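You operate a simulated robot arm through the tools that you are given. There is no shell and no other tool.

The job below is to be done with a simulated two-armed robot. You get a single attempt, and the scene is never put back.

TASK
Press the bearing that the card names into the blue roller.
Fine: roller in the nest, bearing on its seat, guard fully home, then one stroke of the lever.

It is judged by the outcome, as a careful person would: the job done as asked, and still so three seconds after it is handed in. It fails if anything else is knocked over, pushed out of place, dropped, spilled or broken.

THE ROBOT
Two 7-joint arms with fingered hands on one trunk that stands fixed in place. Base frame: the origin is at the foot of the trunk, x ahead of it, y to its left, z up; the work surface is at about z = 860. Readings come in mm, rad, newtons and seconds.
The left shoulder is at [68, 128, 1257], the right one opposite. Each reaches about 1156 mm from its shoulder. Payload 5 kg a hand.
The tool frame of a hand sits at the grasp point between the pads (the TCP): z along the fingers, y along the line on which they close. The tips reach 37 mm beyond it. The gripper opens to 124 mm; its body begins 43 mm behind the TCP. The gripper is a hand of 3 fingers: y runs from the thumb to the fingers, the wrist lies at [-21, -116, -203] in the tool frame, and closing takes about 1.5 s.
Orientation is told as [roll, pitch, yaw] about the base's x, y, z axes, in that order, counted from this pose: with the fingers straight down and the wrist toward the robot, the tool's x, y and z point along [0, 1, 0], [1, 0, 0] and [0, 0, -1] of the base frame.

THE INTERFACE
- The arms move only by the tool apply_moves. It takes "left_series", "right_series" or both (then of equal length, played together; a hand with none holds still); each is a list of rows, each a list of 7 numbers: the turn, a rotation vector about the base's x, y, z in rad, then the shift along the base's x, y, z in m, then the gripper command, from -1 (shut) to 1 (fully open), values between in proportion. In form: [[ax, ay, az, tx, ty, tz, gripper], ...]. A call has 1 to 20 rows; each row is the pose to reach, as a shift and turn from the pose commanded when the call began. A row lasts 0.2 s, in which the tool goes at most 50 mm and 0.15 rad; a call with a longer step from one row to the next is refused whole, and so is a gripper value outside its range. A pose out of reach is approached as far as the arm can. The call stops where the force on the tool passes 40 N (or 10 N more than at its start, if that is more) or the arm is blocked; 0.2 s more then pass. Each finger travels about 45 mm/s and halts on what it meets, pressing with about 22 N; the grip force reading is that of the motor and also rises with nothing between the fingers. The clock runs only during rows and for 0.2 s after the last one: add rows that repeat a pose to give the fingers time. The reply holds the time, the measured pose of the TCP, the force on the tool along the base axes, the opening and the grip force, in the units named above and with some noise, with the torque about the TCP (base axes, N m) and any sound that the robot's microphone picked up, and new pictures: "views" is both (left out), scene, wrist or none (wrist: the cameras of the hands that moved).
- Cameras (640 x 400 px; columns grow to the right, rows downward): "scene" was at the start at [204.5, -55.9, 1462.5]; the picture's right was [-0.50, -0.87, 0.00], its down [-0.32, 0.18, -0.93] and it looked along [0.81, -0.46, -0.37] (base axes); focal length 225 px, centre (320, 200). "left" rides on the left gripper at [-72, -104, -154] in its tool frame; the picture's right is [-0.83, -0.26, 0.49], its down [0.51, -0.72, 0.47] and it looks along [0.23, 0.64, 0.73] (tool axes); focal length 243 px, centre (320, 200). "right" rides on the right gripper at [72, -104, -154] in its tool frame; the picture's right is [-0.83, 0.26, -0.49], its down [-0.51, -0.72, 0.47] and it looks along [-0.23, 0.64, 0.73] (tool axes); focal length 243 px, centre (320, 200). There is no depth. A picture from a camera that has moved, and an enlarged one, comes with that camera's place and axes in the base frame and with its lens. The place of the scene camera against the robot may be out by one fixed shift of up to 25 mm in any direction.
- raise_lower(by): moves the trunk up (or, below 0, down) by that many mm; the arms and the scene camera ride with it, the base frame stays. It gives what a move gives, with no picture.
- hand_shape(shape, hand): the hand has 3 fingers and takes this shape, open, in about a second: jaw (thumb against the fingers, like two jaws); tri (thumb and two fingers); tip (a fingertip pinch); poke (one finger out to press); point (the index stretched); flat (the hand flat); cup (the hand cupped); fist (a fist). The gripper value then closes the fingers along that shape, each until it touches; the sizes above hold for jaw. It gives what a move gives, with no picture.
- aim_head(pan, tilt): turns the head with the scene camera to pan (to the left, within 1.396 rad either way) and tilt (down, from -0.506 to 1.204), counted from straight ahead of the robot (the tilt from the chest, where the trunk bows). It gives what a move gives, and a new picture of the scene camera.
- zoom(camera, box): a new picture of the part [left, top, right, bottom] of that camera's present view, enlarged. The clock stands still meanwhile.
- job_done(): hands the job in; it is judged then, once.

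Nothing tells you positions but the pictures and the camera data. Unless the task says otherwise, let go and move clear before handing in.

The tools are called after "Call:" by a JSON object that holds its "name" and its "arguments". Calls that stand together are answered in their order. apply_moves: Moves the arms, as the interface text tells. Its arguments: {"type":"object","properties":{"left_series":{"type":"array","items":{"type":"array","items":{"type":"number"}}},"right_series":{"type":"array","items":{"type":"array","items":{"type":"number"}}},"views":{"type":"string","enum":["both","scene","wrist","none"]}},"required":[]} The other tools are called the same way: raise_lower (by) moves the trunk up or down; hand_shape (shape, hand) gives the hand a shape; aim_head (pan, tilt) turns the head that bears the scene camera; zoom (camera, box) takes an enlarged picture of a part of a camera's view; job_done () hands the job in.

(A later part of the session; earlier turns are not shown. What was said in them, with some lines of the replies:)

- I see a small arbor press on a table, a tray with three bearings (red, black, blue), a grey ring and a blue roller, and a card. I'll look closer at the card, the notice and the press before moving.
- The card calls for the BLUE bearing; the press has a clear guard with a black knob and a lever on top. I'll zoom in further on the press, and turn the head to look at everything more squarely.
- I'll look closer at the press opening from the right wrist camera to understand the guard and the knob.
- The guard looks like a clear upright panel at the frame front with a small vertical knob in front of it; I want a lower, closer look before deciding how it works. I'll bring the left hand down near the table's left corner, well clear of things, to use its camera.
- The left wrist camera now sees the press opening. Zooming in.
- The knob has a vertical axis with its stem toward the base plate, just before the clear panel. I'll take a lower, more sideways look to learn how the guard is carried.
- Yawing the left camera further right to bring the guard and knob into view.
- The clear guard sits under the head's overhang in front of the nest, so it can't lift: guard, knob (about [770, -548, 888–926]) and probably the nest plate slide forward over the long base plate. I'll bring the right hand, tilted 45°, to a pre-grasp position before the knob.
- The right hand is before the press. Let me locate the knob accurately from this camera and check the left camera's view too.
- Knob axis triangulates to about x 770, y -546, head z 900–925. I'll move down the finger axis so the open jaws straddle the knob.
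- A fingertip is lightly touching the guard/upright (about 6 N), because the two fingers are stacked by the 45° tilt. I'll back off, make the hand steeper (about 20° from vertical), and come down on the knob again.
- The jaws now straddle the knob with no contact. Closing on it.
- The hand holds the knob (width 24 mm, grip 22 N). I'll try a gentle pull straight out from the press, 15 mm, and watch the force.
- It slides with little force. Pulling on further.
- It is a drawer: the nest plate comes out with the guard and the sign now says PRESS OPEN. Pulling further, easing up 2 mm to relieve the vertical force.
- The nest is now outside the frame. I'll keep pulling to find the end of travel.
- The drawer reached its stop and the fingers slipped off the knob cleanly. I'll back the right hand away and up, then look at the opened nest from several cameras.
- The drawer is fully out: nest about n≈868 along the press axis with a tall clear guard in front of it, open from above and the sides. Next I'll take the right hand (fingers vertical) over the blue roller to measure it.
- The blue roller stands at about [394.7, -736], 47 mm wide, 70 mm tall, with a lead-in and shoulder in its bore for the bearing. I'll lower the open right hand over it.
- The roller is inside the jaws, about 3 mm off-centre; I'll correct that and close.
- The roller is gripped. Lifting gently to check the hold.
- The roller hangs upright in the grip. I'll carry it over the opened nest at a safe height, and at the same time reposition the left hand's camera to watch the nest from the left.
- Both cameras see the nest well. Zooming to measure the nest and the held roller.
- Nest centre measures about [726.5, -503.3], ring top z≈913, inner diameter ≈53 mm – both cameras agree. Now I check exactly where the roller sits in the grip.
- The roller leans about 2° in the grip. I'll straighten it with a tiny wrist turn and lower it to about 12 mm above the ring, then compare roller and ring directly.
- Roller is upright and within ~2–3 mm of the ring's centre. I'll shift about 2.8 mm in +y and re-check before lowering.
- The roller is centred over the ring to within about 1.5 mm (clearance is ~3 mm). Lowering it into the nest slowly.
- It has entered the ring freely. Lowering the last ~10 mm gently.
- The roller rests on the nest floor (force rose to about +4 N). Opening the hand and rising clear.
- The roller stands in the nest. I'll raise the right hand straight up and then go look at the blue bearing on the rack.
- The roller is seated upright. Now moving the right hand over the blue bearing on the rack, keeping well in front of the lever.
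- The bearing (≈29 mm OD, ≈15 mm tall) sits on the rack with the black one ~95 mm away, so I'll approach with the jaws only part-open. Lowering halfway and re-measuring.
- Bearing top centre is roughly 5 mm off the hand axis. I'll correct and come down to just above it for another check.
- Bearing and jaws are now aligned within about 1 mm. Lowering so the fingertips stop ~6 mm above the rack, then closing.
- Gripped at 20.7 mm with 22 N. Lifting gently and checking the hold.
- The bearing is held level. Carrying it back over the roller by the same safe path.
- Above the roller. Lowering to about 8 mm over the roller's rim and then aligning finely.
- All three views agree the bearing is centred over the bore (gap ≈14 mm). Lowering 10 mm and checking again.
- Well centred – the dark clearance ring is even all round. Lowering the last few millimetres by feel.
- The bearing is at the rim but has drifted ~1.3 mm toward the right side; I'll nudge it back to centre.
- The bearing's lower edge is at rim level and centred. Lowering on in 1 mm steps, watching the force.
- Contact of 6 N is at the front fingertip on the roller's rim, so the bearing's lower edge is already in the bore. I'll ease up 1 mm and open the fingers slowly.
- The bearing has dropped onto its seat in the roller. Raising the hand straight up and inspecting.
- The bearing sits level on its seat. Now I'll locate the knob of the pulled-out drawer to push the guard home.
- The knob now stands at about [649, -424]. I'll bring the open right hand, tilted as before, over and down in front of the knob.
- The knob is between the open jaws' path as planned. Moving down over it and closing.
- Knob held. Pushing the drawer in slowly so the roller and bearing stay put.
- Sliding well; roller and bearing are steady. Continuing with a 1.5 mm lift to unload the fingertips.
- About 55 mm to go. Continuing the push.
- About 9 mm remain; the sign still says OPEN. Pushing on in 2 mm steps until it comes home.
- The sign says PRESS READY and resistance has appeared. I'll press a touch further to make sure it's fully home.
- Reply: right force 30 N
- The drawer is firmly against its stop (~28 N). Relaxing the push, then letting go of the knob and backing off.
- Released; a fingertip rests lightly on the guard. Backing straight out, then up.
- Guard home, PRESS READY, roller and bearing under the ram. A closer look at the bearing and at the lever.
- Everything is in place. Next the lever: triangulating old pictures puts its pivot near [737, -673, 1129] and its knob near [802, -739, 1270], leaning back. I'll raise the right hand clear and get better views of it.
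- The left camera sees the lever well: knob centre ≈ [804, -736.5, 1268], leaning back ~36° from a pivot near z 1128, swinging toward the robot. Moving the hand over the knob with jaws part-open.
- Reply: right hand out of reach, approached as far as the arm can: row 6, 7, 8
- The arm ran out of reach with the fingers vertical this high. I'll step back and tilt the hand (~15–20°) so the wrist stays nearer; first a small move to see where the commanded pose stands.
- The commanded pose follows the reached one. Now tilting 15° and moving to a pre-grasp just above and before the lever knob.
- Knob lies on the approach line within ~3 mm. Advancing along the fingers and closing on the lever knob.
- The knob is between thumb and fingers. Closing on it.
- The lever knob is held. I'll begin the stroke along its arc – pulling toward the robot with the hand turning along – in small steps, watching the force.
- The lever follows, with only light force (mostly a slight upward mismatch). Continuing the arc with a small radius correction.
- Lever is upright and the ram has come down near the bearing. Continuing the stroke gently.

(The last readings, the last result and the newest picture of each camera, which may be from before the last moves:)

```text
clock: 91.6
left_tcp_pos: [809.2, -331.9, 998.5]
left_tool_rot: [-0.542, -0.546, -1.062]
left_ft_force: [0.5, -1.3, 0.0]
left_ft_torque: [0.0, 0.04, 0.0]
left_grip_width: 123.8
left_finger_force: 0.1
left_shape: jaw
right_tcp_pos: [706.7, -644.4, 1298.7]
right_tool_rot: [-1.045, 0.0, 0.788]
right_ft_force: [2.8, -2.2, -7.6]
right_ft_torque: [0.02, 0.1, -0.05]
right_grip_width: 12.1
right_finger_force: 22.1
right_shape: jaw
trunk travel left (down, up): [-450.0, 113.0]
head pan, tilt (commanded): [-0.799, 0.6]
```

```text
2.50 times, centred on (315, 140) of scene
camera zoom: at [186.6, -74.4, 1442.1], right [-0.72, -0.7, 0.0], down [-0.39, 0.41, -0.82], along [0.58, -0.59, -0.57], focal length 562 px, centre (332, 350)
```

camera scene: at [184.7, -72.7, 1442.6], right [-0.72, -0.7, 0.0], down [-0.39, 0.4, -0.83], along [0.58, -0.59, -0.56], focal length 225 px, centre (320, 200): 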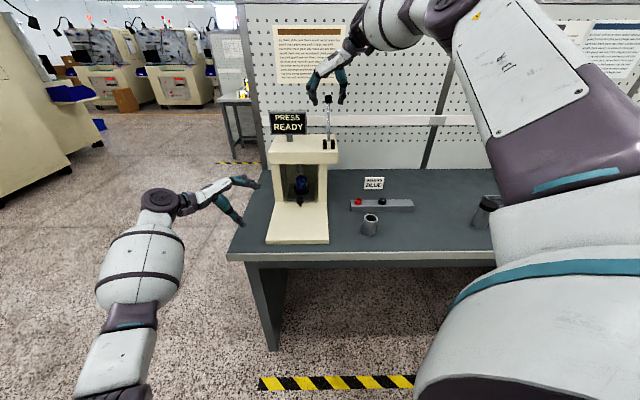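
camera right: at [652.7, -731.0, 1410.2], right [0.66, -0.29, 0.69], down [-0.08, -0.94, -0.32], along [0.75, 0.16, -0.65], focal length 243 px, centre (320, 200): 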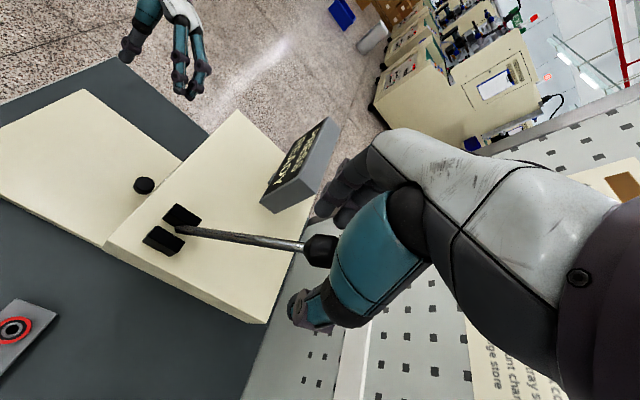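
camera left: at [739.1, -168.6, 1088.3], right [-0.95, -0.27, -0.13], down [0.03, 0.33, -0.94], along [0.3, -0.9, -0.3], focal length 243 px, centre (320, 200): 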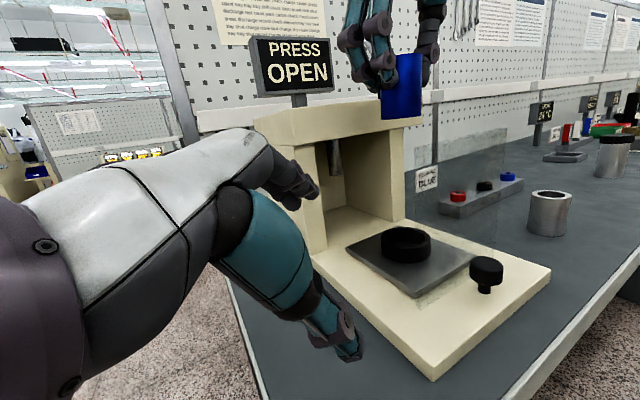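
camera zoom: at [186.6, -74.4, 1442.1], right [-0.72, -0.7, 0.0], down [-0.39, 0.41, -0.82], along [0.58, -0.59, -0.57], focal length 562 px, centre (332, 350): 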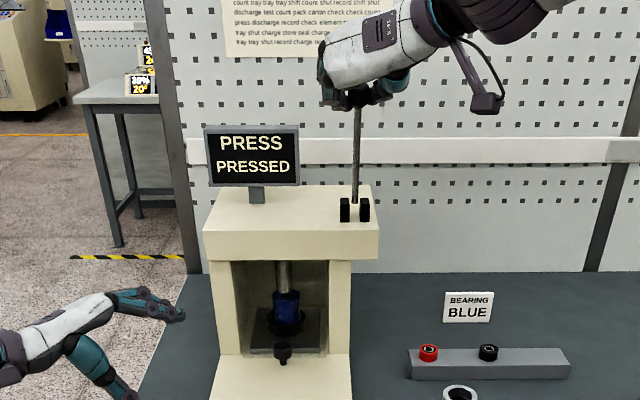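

The sign now reads PRESSED. Let me see how far the bearing has gone in before ending the stroke.

Call:
{"name": "zoom", "arguments": {"camera": "left", "box": [350, 120, 420, 230]}}

Call:
{"name": "zoom", "arguments": {"camera": "scene", "box": [285, 155, 325, 215]}}

```text
3.64 times, centred on (385, 175) of left
camera zoom: at [738.4, -170.1, 1088.7], right [-0.95, -0.27, -0.13], down [0.03, 0.33, -0.94], along [0.3, -0.9, -0.3], focal length 882 px, centre (84, 291)
```

zoom: 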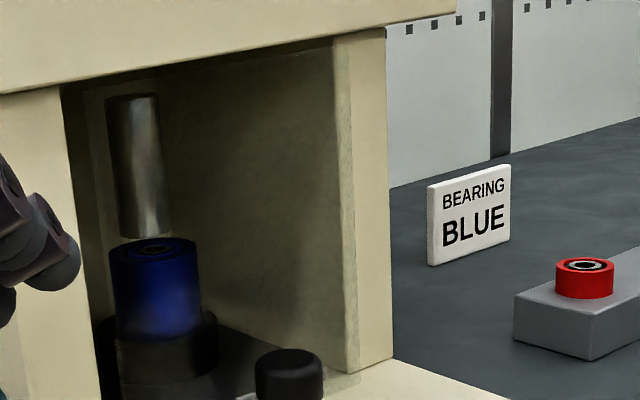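

```text
6.67 times, centred on (305, 185) of scene
camera zoom: at [186.6, -74.4, 1442.1], right [-0.72, -0.7, 0.0], down [-0.39, 0.41, -0.82], along [0.58, -0.59, -0.57], focal length 1500 px, centre (420, 300)
```

zoom: 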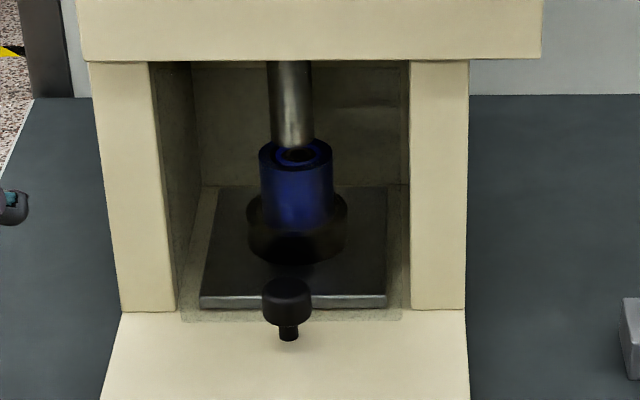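

Call:
{"name": "zoom", "arguments": {"camera": "left", "box": [355, 160, 395, 210]}}

Call:
{"name": "zoom", "arguments": {"camera": "scene", "box": [295, 168, 315, 193]}}

```text
8.00 times, centred on (375, 185) of left
camera zoom: at [738.4, -170.1, 1088.7], right [-0.95, -0.27, -0.13], down [0.03, 0.33, -0.94], along [0.3, -0.9, -0.3], focal length 1941 px, centre (-120, 320)
```

zoom: 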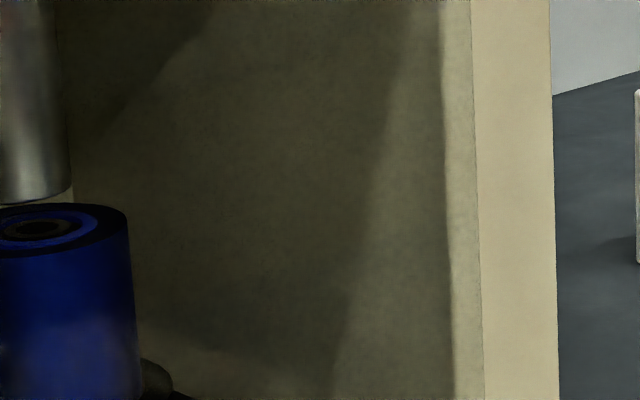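

```text
16.00 times, centred on (305, 180) of scene
camera zoom: at [186.6, -74.4, 1442.1], right [-0.72, -0.7, 0.0], down [-0.39, 0.41, -0.82], along [0.58, -0.59, -0.57], focal length 3600 px, centre (560, 512)
```

zoom: 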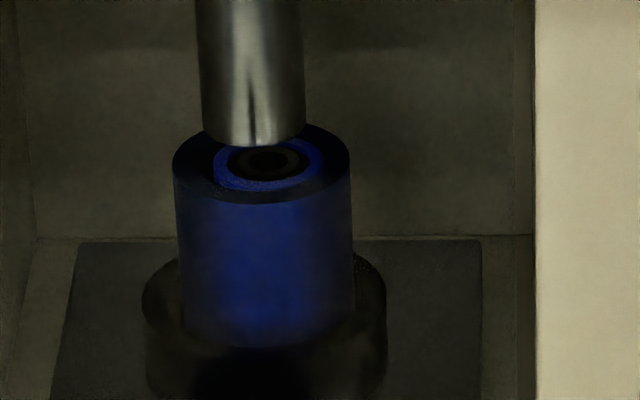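

The bearing is flush in the roller and the sign says PRESSED, so the stroke has done its work. I'll bring the lever back to rest along the same arc, slowly, before letting go.

Call:
{"name": "apply_moves", "arguments": {"right_series": [[0.0309, 0.0309, 0, 0.0055, -0.0055, 0.0015, -1], [0.0617, 0.0617, 0, 0.011, -0.011, 0.0027, -1], [0.0926, 0.0926, 0, 0.0165, -0.0165, 0.0034, -1], [0.1234, 0.1234, 0, 0.022, -0.022, 0.0039, -1], [0.1543, 0.1543, 0, 0.0276, -0.0276, 0.0043, -1], [0.1851, 0.1851, 0, 0.0332, -0.0332, 0.0048, -1], [0.216, 0.216, 0, 0.0388, -0.0388, 0.0042, -1], [0.2469, 0.2469, 0, 0.0443, -0.0443, 0.0034, -1], [0.2777, 0.2777, 0, 0.0497, -0.0497, 0.0021, -1], [0.3086, 0.3086, 0, 0.0552, -0.0552, 0.0005, -1]], "views": "none"}}

Call:
{"name": "zoom", "arguments": {"camera": "left", "box": [320, 0, 460, 220]}}

Call:
{"name": "zoom", "arguments": {"camera": "scene", "box": [260, 60, 370, 220]}}

```text
clock: 93.8
left_tcp_pos: [809.9, -331.4, 997.3]
left_tool_rot: [-0.543, -0.545, -1.06]
left_ft_force: [0.8, -0.6, 0.0]
left_ft_torque: [-0.01, 0.01, 0.0]
left_grip_width: 123.6
left_finger_force: 0.1
left_shape: jaw
right_tcp_pos: [762.6, -699.0, 1301.8]
right_tool_rot: [-0.61, -0.002, 0.788]
right_ft_force: [-2.7, -3.6, -5.3]
right_ft_torque: [-0.07, 0.2, -0.09]
right_grip_width: 12.3
right_finger_force: 21.7
right_shape: jaw
trunk travel left (down, up): [-450.0, 113.0]
head pan, tilt (commanded): [-0.799, 0.6]
```

```text
1.82 times, centred on (390, 110) of left
camera zoom: at [738.2, -170.2, 1088.9], right [-0.95, -0.27, -0.13], down [0.03, 0.33, -0.94], along [0.3, -0.9, -0.3], focal length 441 px, centre (193, 364)
```

zoom: 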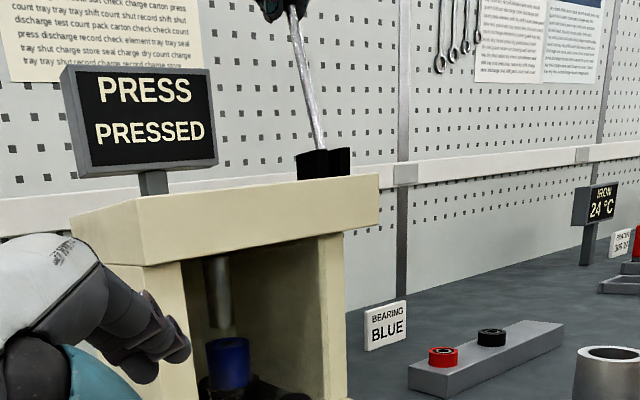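

```text
2.50 times, centred on (315, 140) of scene
camera zoom: at [186.3, -74.6, 1442.2], right [-0.72, -0.7, 0.0], down [-0.39, 0.41, -0.82], along [0.58, -0.59, -0.57], focal length 562 px, centre (332, 350)
```

zoom: 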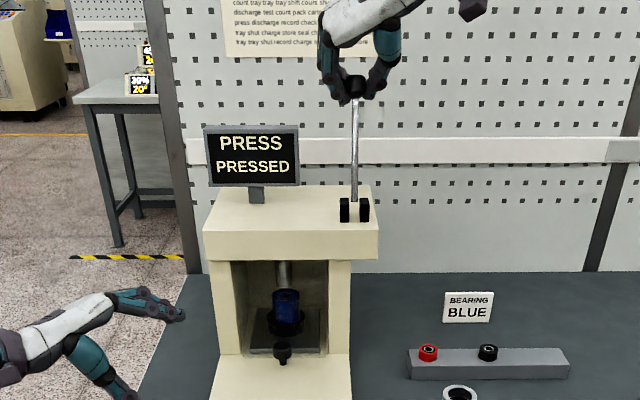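

The sign stays PRESSED and the ram rises with the lever. Returning it the rest of the way.

Call:
{"name": "apply_moves", "arguments": {"right_series": [[0.0309, 0.0309, 0, 0.0054, -0.0054, -0.0019, -1], [0.0617, 0.0617, 0, 0.0107, -0.0107, -0.0041, -1], [0.0926, 0.0926, 0, 0.016, -0.016, -0.0056, -1], [0.1234, 0.1234, 0, 0.0212, -0.0212, -0.0071, -1], [0.1543, 0.1543, 0, 0.0263, -0.0263, -0.0103, -1], [0.1851, 0.1851, 0, 0.0313, -0.0313, -0.0138, -1], [0.216, 0.216, 0, 0.0362, -0.0362, -0.0177, -1], [0.2468, 0.2468, 0, 0.0409, -0.0409, -0.0218, -1]], "views": "none"}}

Call:
{"name": "zoom", "arguments": {"camera": "left", "box": [300, 0, 440, 220]}}

Call:
{"name": "zoom", "arguments": {"camera": "scene", "box": [260, 60, 370, 220]}}

```text
clock: 95.6
left_tcp_pos: [810.3, -331.2, 996.6]
left_tool_rot: [-0.545, -0.547, -1.06]
left_ft_force: [0.5, -0.3, -0.7]
left_ft_torque: [0.0, -0.01, 0.0]
left_grip_width: 123.6
left_finger_force: 0.1
left_shape: jaw
right_tcp_pos: [802.8, -738.7, 1279.1]
right_tool_rot: [-0.259, -0.002, 0.785]
right_ft_force: [-4.3, 1.8, -6.8]
right_ft_torque: [0.0, 0.25, 0.01]
right_grip_width: 12.4
right_finger_force: 22.4
right_shape: jaw
trunk travel left (down, up): [-450.0, 113.0]
head pan, tilt (commanded): [-0.799, 0.6]
```

```text
1.82 times, centred on (370, 110) of left
camera zoom: at [738.5, -169.8, 1088.5], right [-0.95, -0.27, -0.13], down [0.03, 0.33, -0.94], along [0.3, -0.9, -0.3], focal length 441 px, centre (229, 364)
```

zoom: 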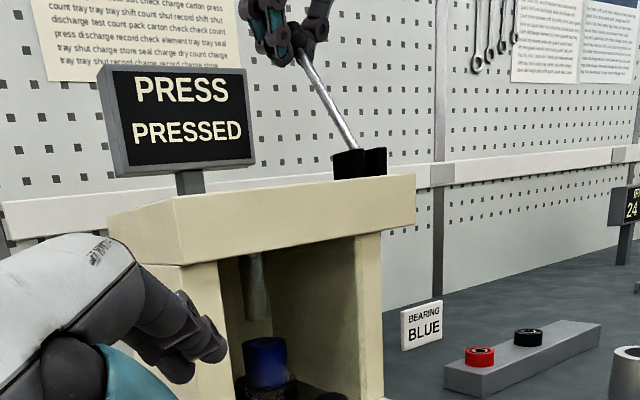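

```text
2.50 times, centred on (315, 140) of scene
camera zoom: at [186.7, -74.0, 1442.1], right [-0.72, -0.7, 0.0], down [-0.39, 0.41, -0.82], along [0.57, -0.59, -0.57], focal length 562 px, centre (332, 350)
```

zoom: 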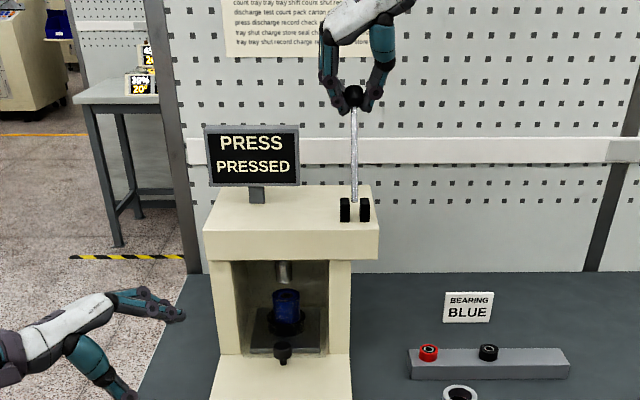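

Lever is back at rest, sign still PRESSED. Letting go and withdrawing upward.

Call:
{"name": "apply_moves", "arguments": {"right_series": [[0, 0, 0, 0, 0, 0, -0.6], [0, 0, 0, 0, 0, 0, -0.3], [0, 0, 0, 0, 0, 0, 0], [0, 0, 0, 0, 0, 0, 0.2], [0, 0, 0, 0, 0, 0, 0.2], [0, 0, 0, -0.004, 0.004, 0.02, 0.2], [0, 0, 0, -0.01, 0.01, 0.05, 0.2], [0, 0, 0, -0.018, 0.018, 0.09, 0.2], [0, 0, 0, -0.022, 0.022, 0.11, 0.2]], "views": "none"}}

Call:
{"name": "zoom", "arguments": {"camera": "left", "box": [300, 0, 440, 220]}}

Call:
{"name": "zoom", "arguments": {"camera": "scene", "box": [260, 40, 370, 220]}}

```text
clock: 97.6
left_tcp_pos: [809.3, -331.2, 998.1]
left_tool_rot: [-0.544, -0.548, -1.061]
left_ft_force: [0.3, -0.3, -0.5]
left_ft_torque: [-0.04, 0.0, -0.02]
left_grip_width: 123.9
left_finger_force: 0.1
left_shape: jaw
right_tcp_pos: [778.4, -716.7, 1390.4]
right_tool_rot: [-0.26, 0.001, 0.786]
right_ft_force: [0.3, -0.1, 0.0]
right_ft_torque: [0.01, -0.03, 0.0]
right_grip_width: 73.7
right_finger_force: 0.1
right_shape: jaw
trunk travel left (down, up): [-450.0, 113.0]
head pan, tilt (commanded): [-0.799, 0.6]
```

```text
1.82 times, centred on (370, 110) of left
camera zoom: at [737.3, -169.0, 1089.7], right [-0.95, -0.27, -0.13], down [0.04, 0.33, -0.94], along [0.3, -0.9, -0.3], focal length 441 px, centre (229, 364)
```

zoom: 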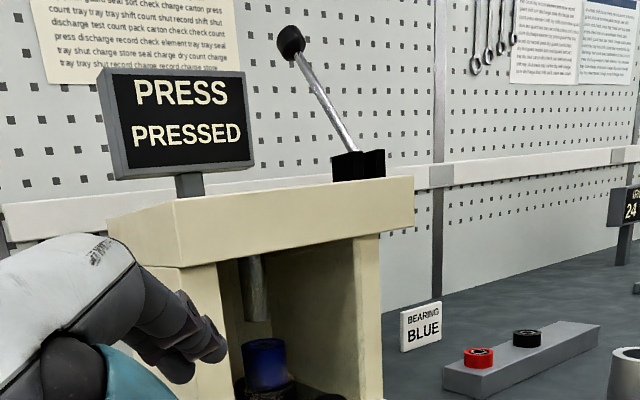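

```text
2.22 times, centred on (315, 130) of scene
camera zoom: at [185.1, -72.8, 1442.4], right [-0.72, -0.7, 0.0], down [-0.39, 0.4, -0.83], along [0.58, -0.59, -0.56], focal length 500 px, centre (331, 356)
```

zoom: 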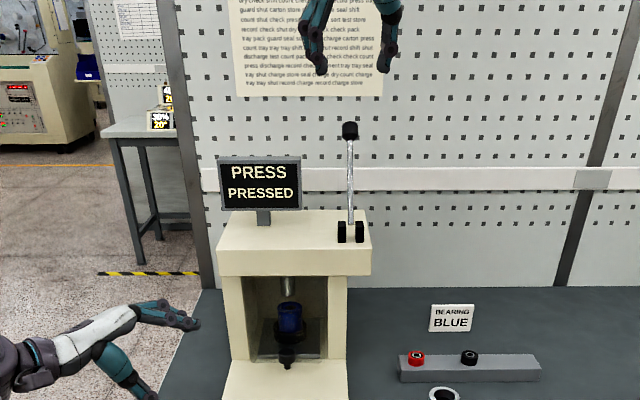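

Everything released cleanly and the lever stays at rest. Moving both hands clear of the press and table.

Call:
{"name": "apply_moves", "arguments": {"right_series": [[0, 0, 0, -0.033, 0.0118, 0.005, 0.2], [0, 0, 0, -0.066, 0.0236, 0.01, 0.4], [0, 0, 0, -0.099, 0.0354, 0.01, 0.6], [0, 0, 0, -0.132, 0.0471, 0.01, 0.8], [0, 0, 0, -0.165, 0.0589, 0.01, 1], [0, 0, 0, -0.198, 0.0707, 0.01, 1]], "left_series": [[0, 0, 0, -0.01, 0.02, 0.025, 1], [0, 0, 0, -0.02, 0.04, 0.05, 1], [0, 0, 0, -0.035, 0.06, 0.075, 1], [0, 0, 0, -0.05, 0.08, 0.1, 1], [0, 0, 0, -0.065, 0.1, 0.125, 1], [0, 0, 0, -0.08, 0.12, 0.15, 1]], "views": "both"}}

Call:
{"name": "zoom", "arguments": {"camera": "scene", "box": [250, 80, 450, 255]}}

Call:
{"name": "zoom", "arguments": {"camera": "scene", "box": [282, 155, 322, 215]}}

```text
clock: 99.0
left_tcp_pos: [726.0, -211.4, 1151.5]
left_tool_rot: [-0.542, -0.549, -1.064]
left_ft_force: [-0.8, 0.5, 0.0]
left_ft_torque: [0.02, -0.04, 0.05]
left_grip_width: 123.9
left_finger_force: 0.0
left_shape: jaw
right_tcp_pos: [578.4, -646.7, 1402.1]
right_tool_rot: [-0.266, -0.001, 0.786]
right_ft_force: [-0.5, 0.5, -0.1]
right_ft_torque: [0.02, -0.05, -0.02]
right_grip_width: 123.7
right_finger_force: 0.1
right_shape: jaw
trunk travel left (down, up): [-450.0, 113.0]
head pan, tilt (commanded): [-0.799, 0.6]
camera scene: at [182.8, -72.0, 1442.9], right [-0.72, -0.7, 0.0], down [-0.39, 0.4, -0.83], along [0.58, -0.59, -0.56], focal length 225 px, centre (320, 200)
camera right: at [427.4, -641.3, 1530.0], right [0.66, -0.29, 0.69], down [-0.08, -0.94, -0.32], along [0.75, 0.16, -0.64], focal length 243 px, centre (320, 200)
camera left: at [655.3, -49.2, 1242.5], right [-0.95, -0.27, -0.13], down [0.04, 0.33, -0.94], along [0.3, -0.91, -0.3], focal length 243 px, centre (320, 200)
```

scene: 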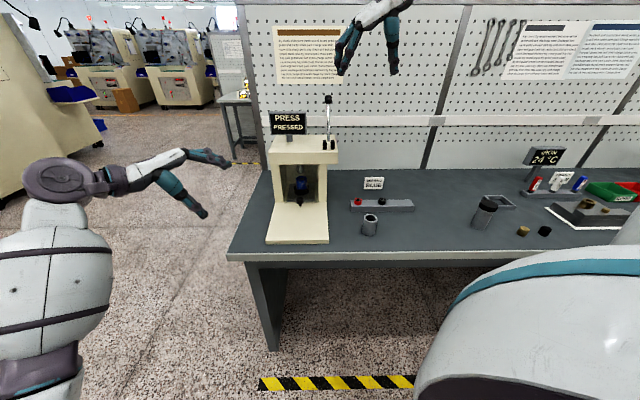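
right: 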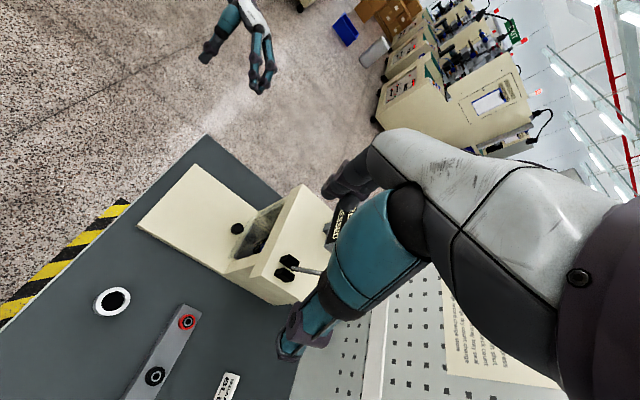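
left: 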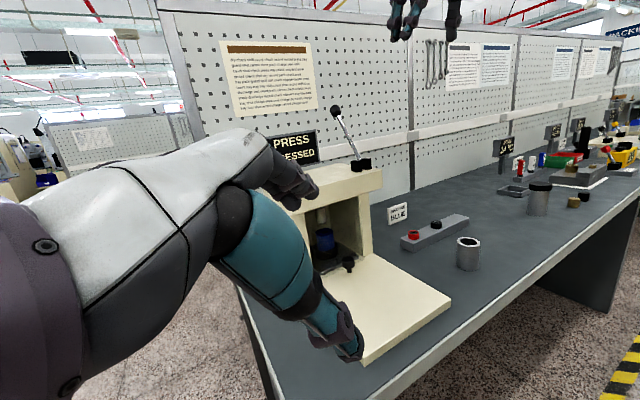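

```text
2.29 times, centred on (350, 168) of scene
camera zoom: at [182.8, -72.0, 1442.9], right [-0.72, -0.7, 0.0], down [-0.39, 0.4, -0.83], along [0.58, -0.59, -0.56], focal length 514 px, centre (251, 274)
```

zoom: 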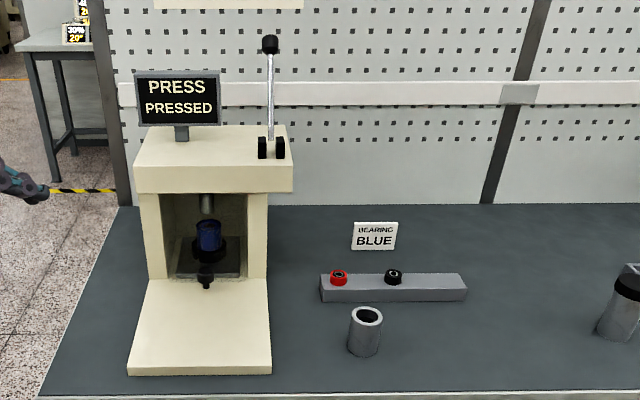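

```text
6.67 times, centred on (302, 185) of scene
camera zoom: at [182.8, -72.0, 1442.9], right [-0.72, -0.7, 0.0], down [-0.39, 0.4, -0.83], along [0.58, -0.59, -0.56], focal length 1500 px, centre (440, 300)
```

zoom: 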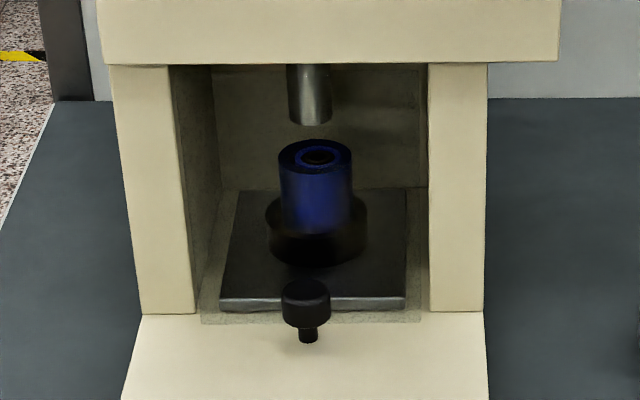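

The blue bearing sits flush in the blue roller, which is still in the nest. The guard is home, the lever is back at rest and the sign reads PRESSED. The other bearings, the grey sleeve and the card look undisturbed and both hands are clear, so I'm handing in the job.

Call:
{"name": "job_done", "arguments": {}}

```text
The job is handed in.
```

The blue bearing named on the card is now pressed flush into the blue roller, and the press sign reads PRESSED. I have handed the job in; no verdict has come back.

- **Setup:** The roller went into the nest and the bearing onto its seat in the roller. I then pushed the guard in until it stopped firmly and the sign read READY.
- **Stroke:** I pulled the lever once, until the sign changed to PRESSED. That was about 45° of travel, not the lever's full range. I then returned the lever to rest along the same arc.
- **End state:** The roller is still in the nest under the ram, with the guard closed. The red and black bearings, the grey sleeve and the card look undisturbed. Both hands are empty and clear.

While I opened the guard, my grip slipped off the knob at the end of its travel. Nothing was dropped or moved by it.
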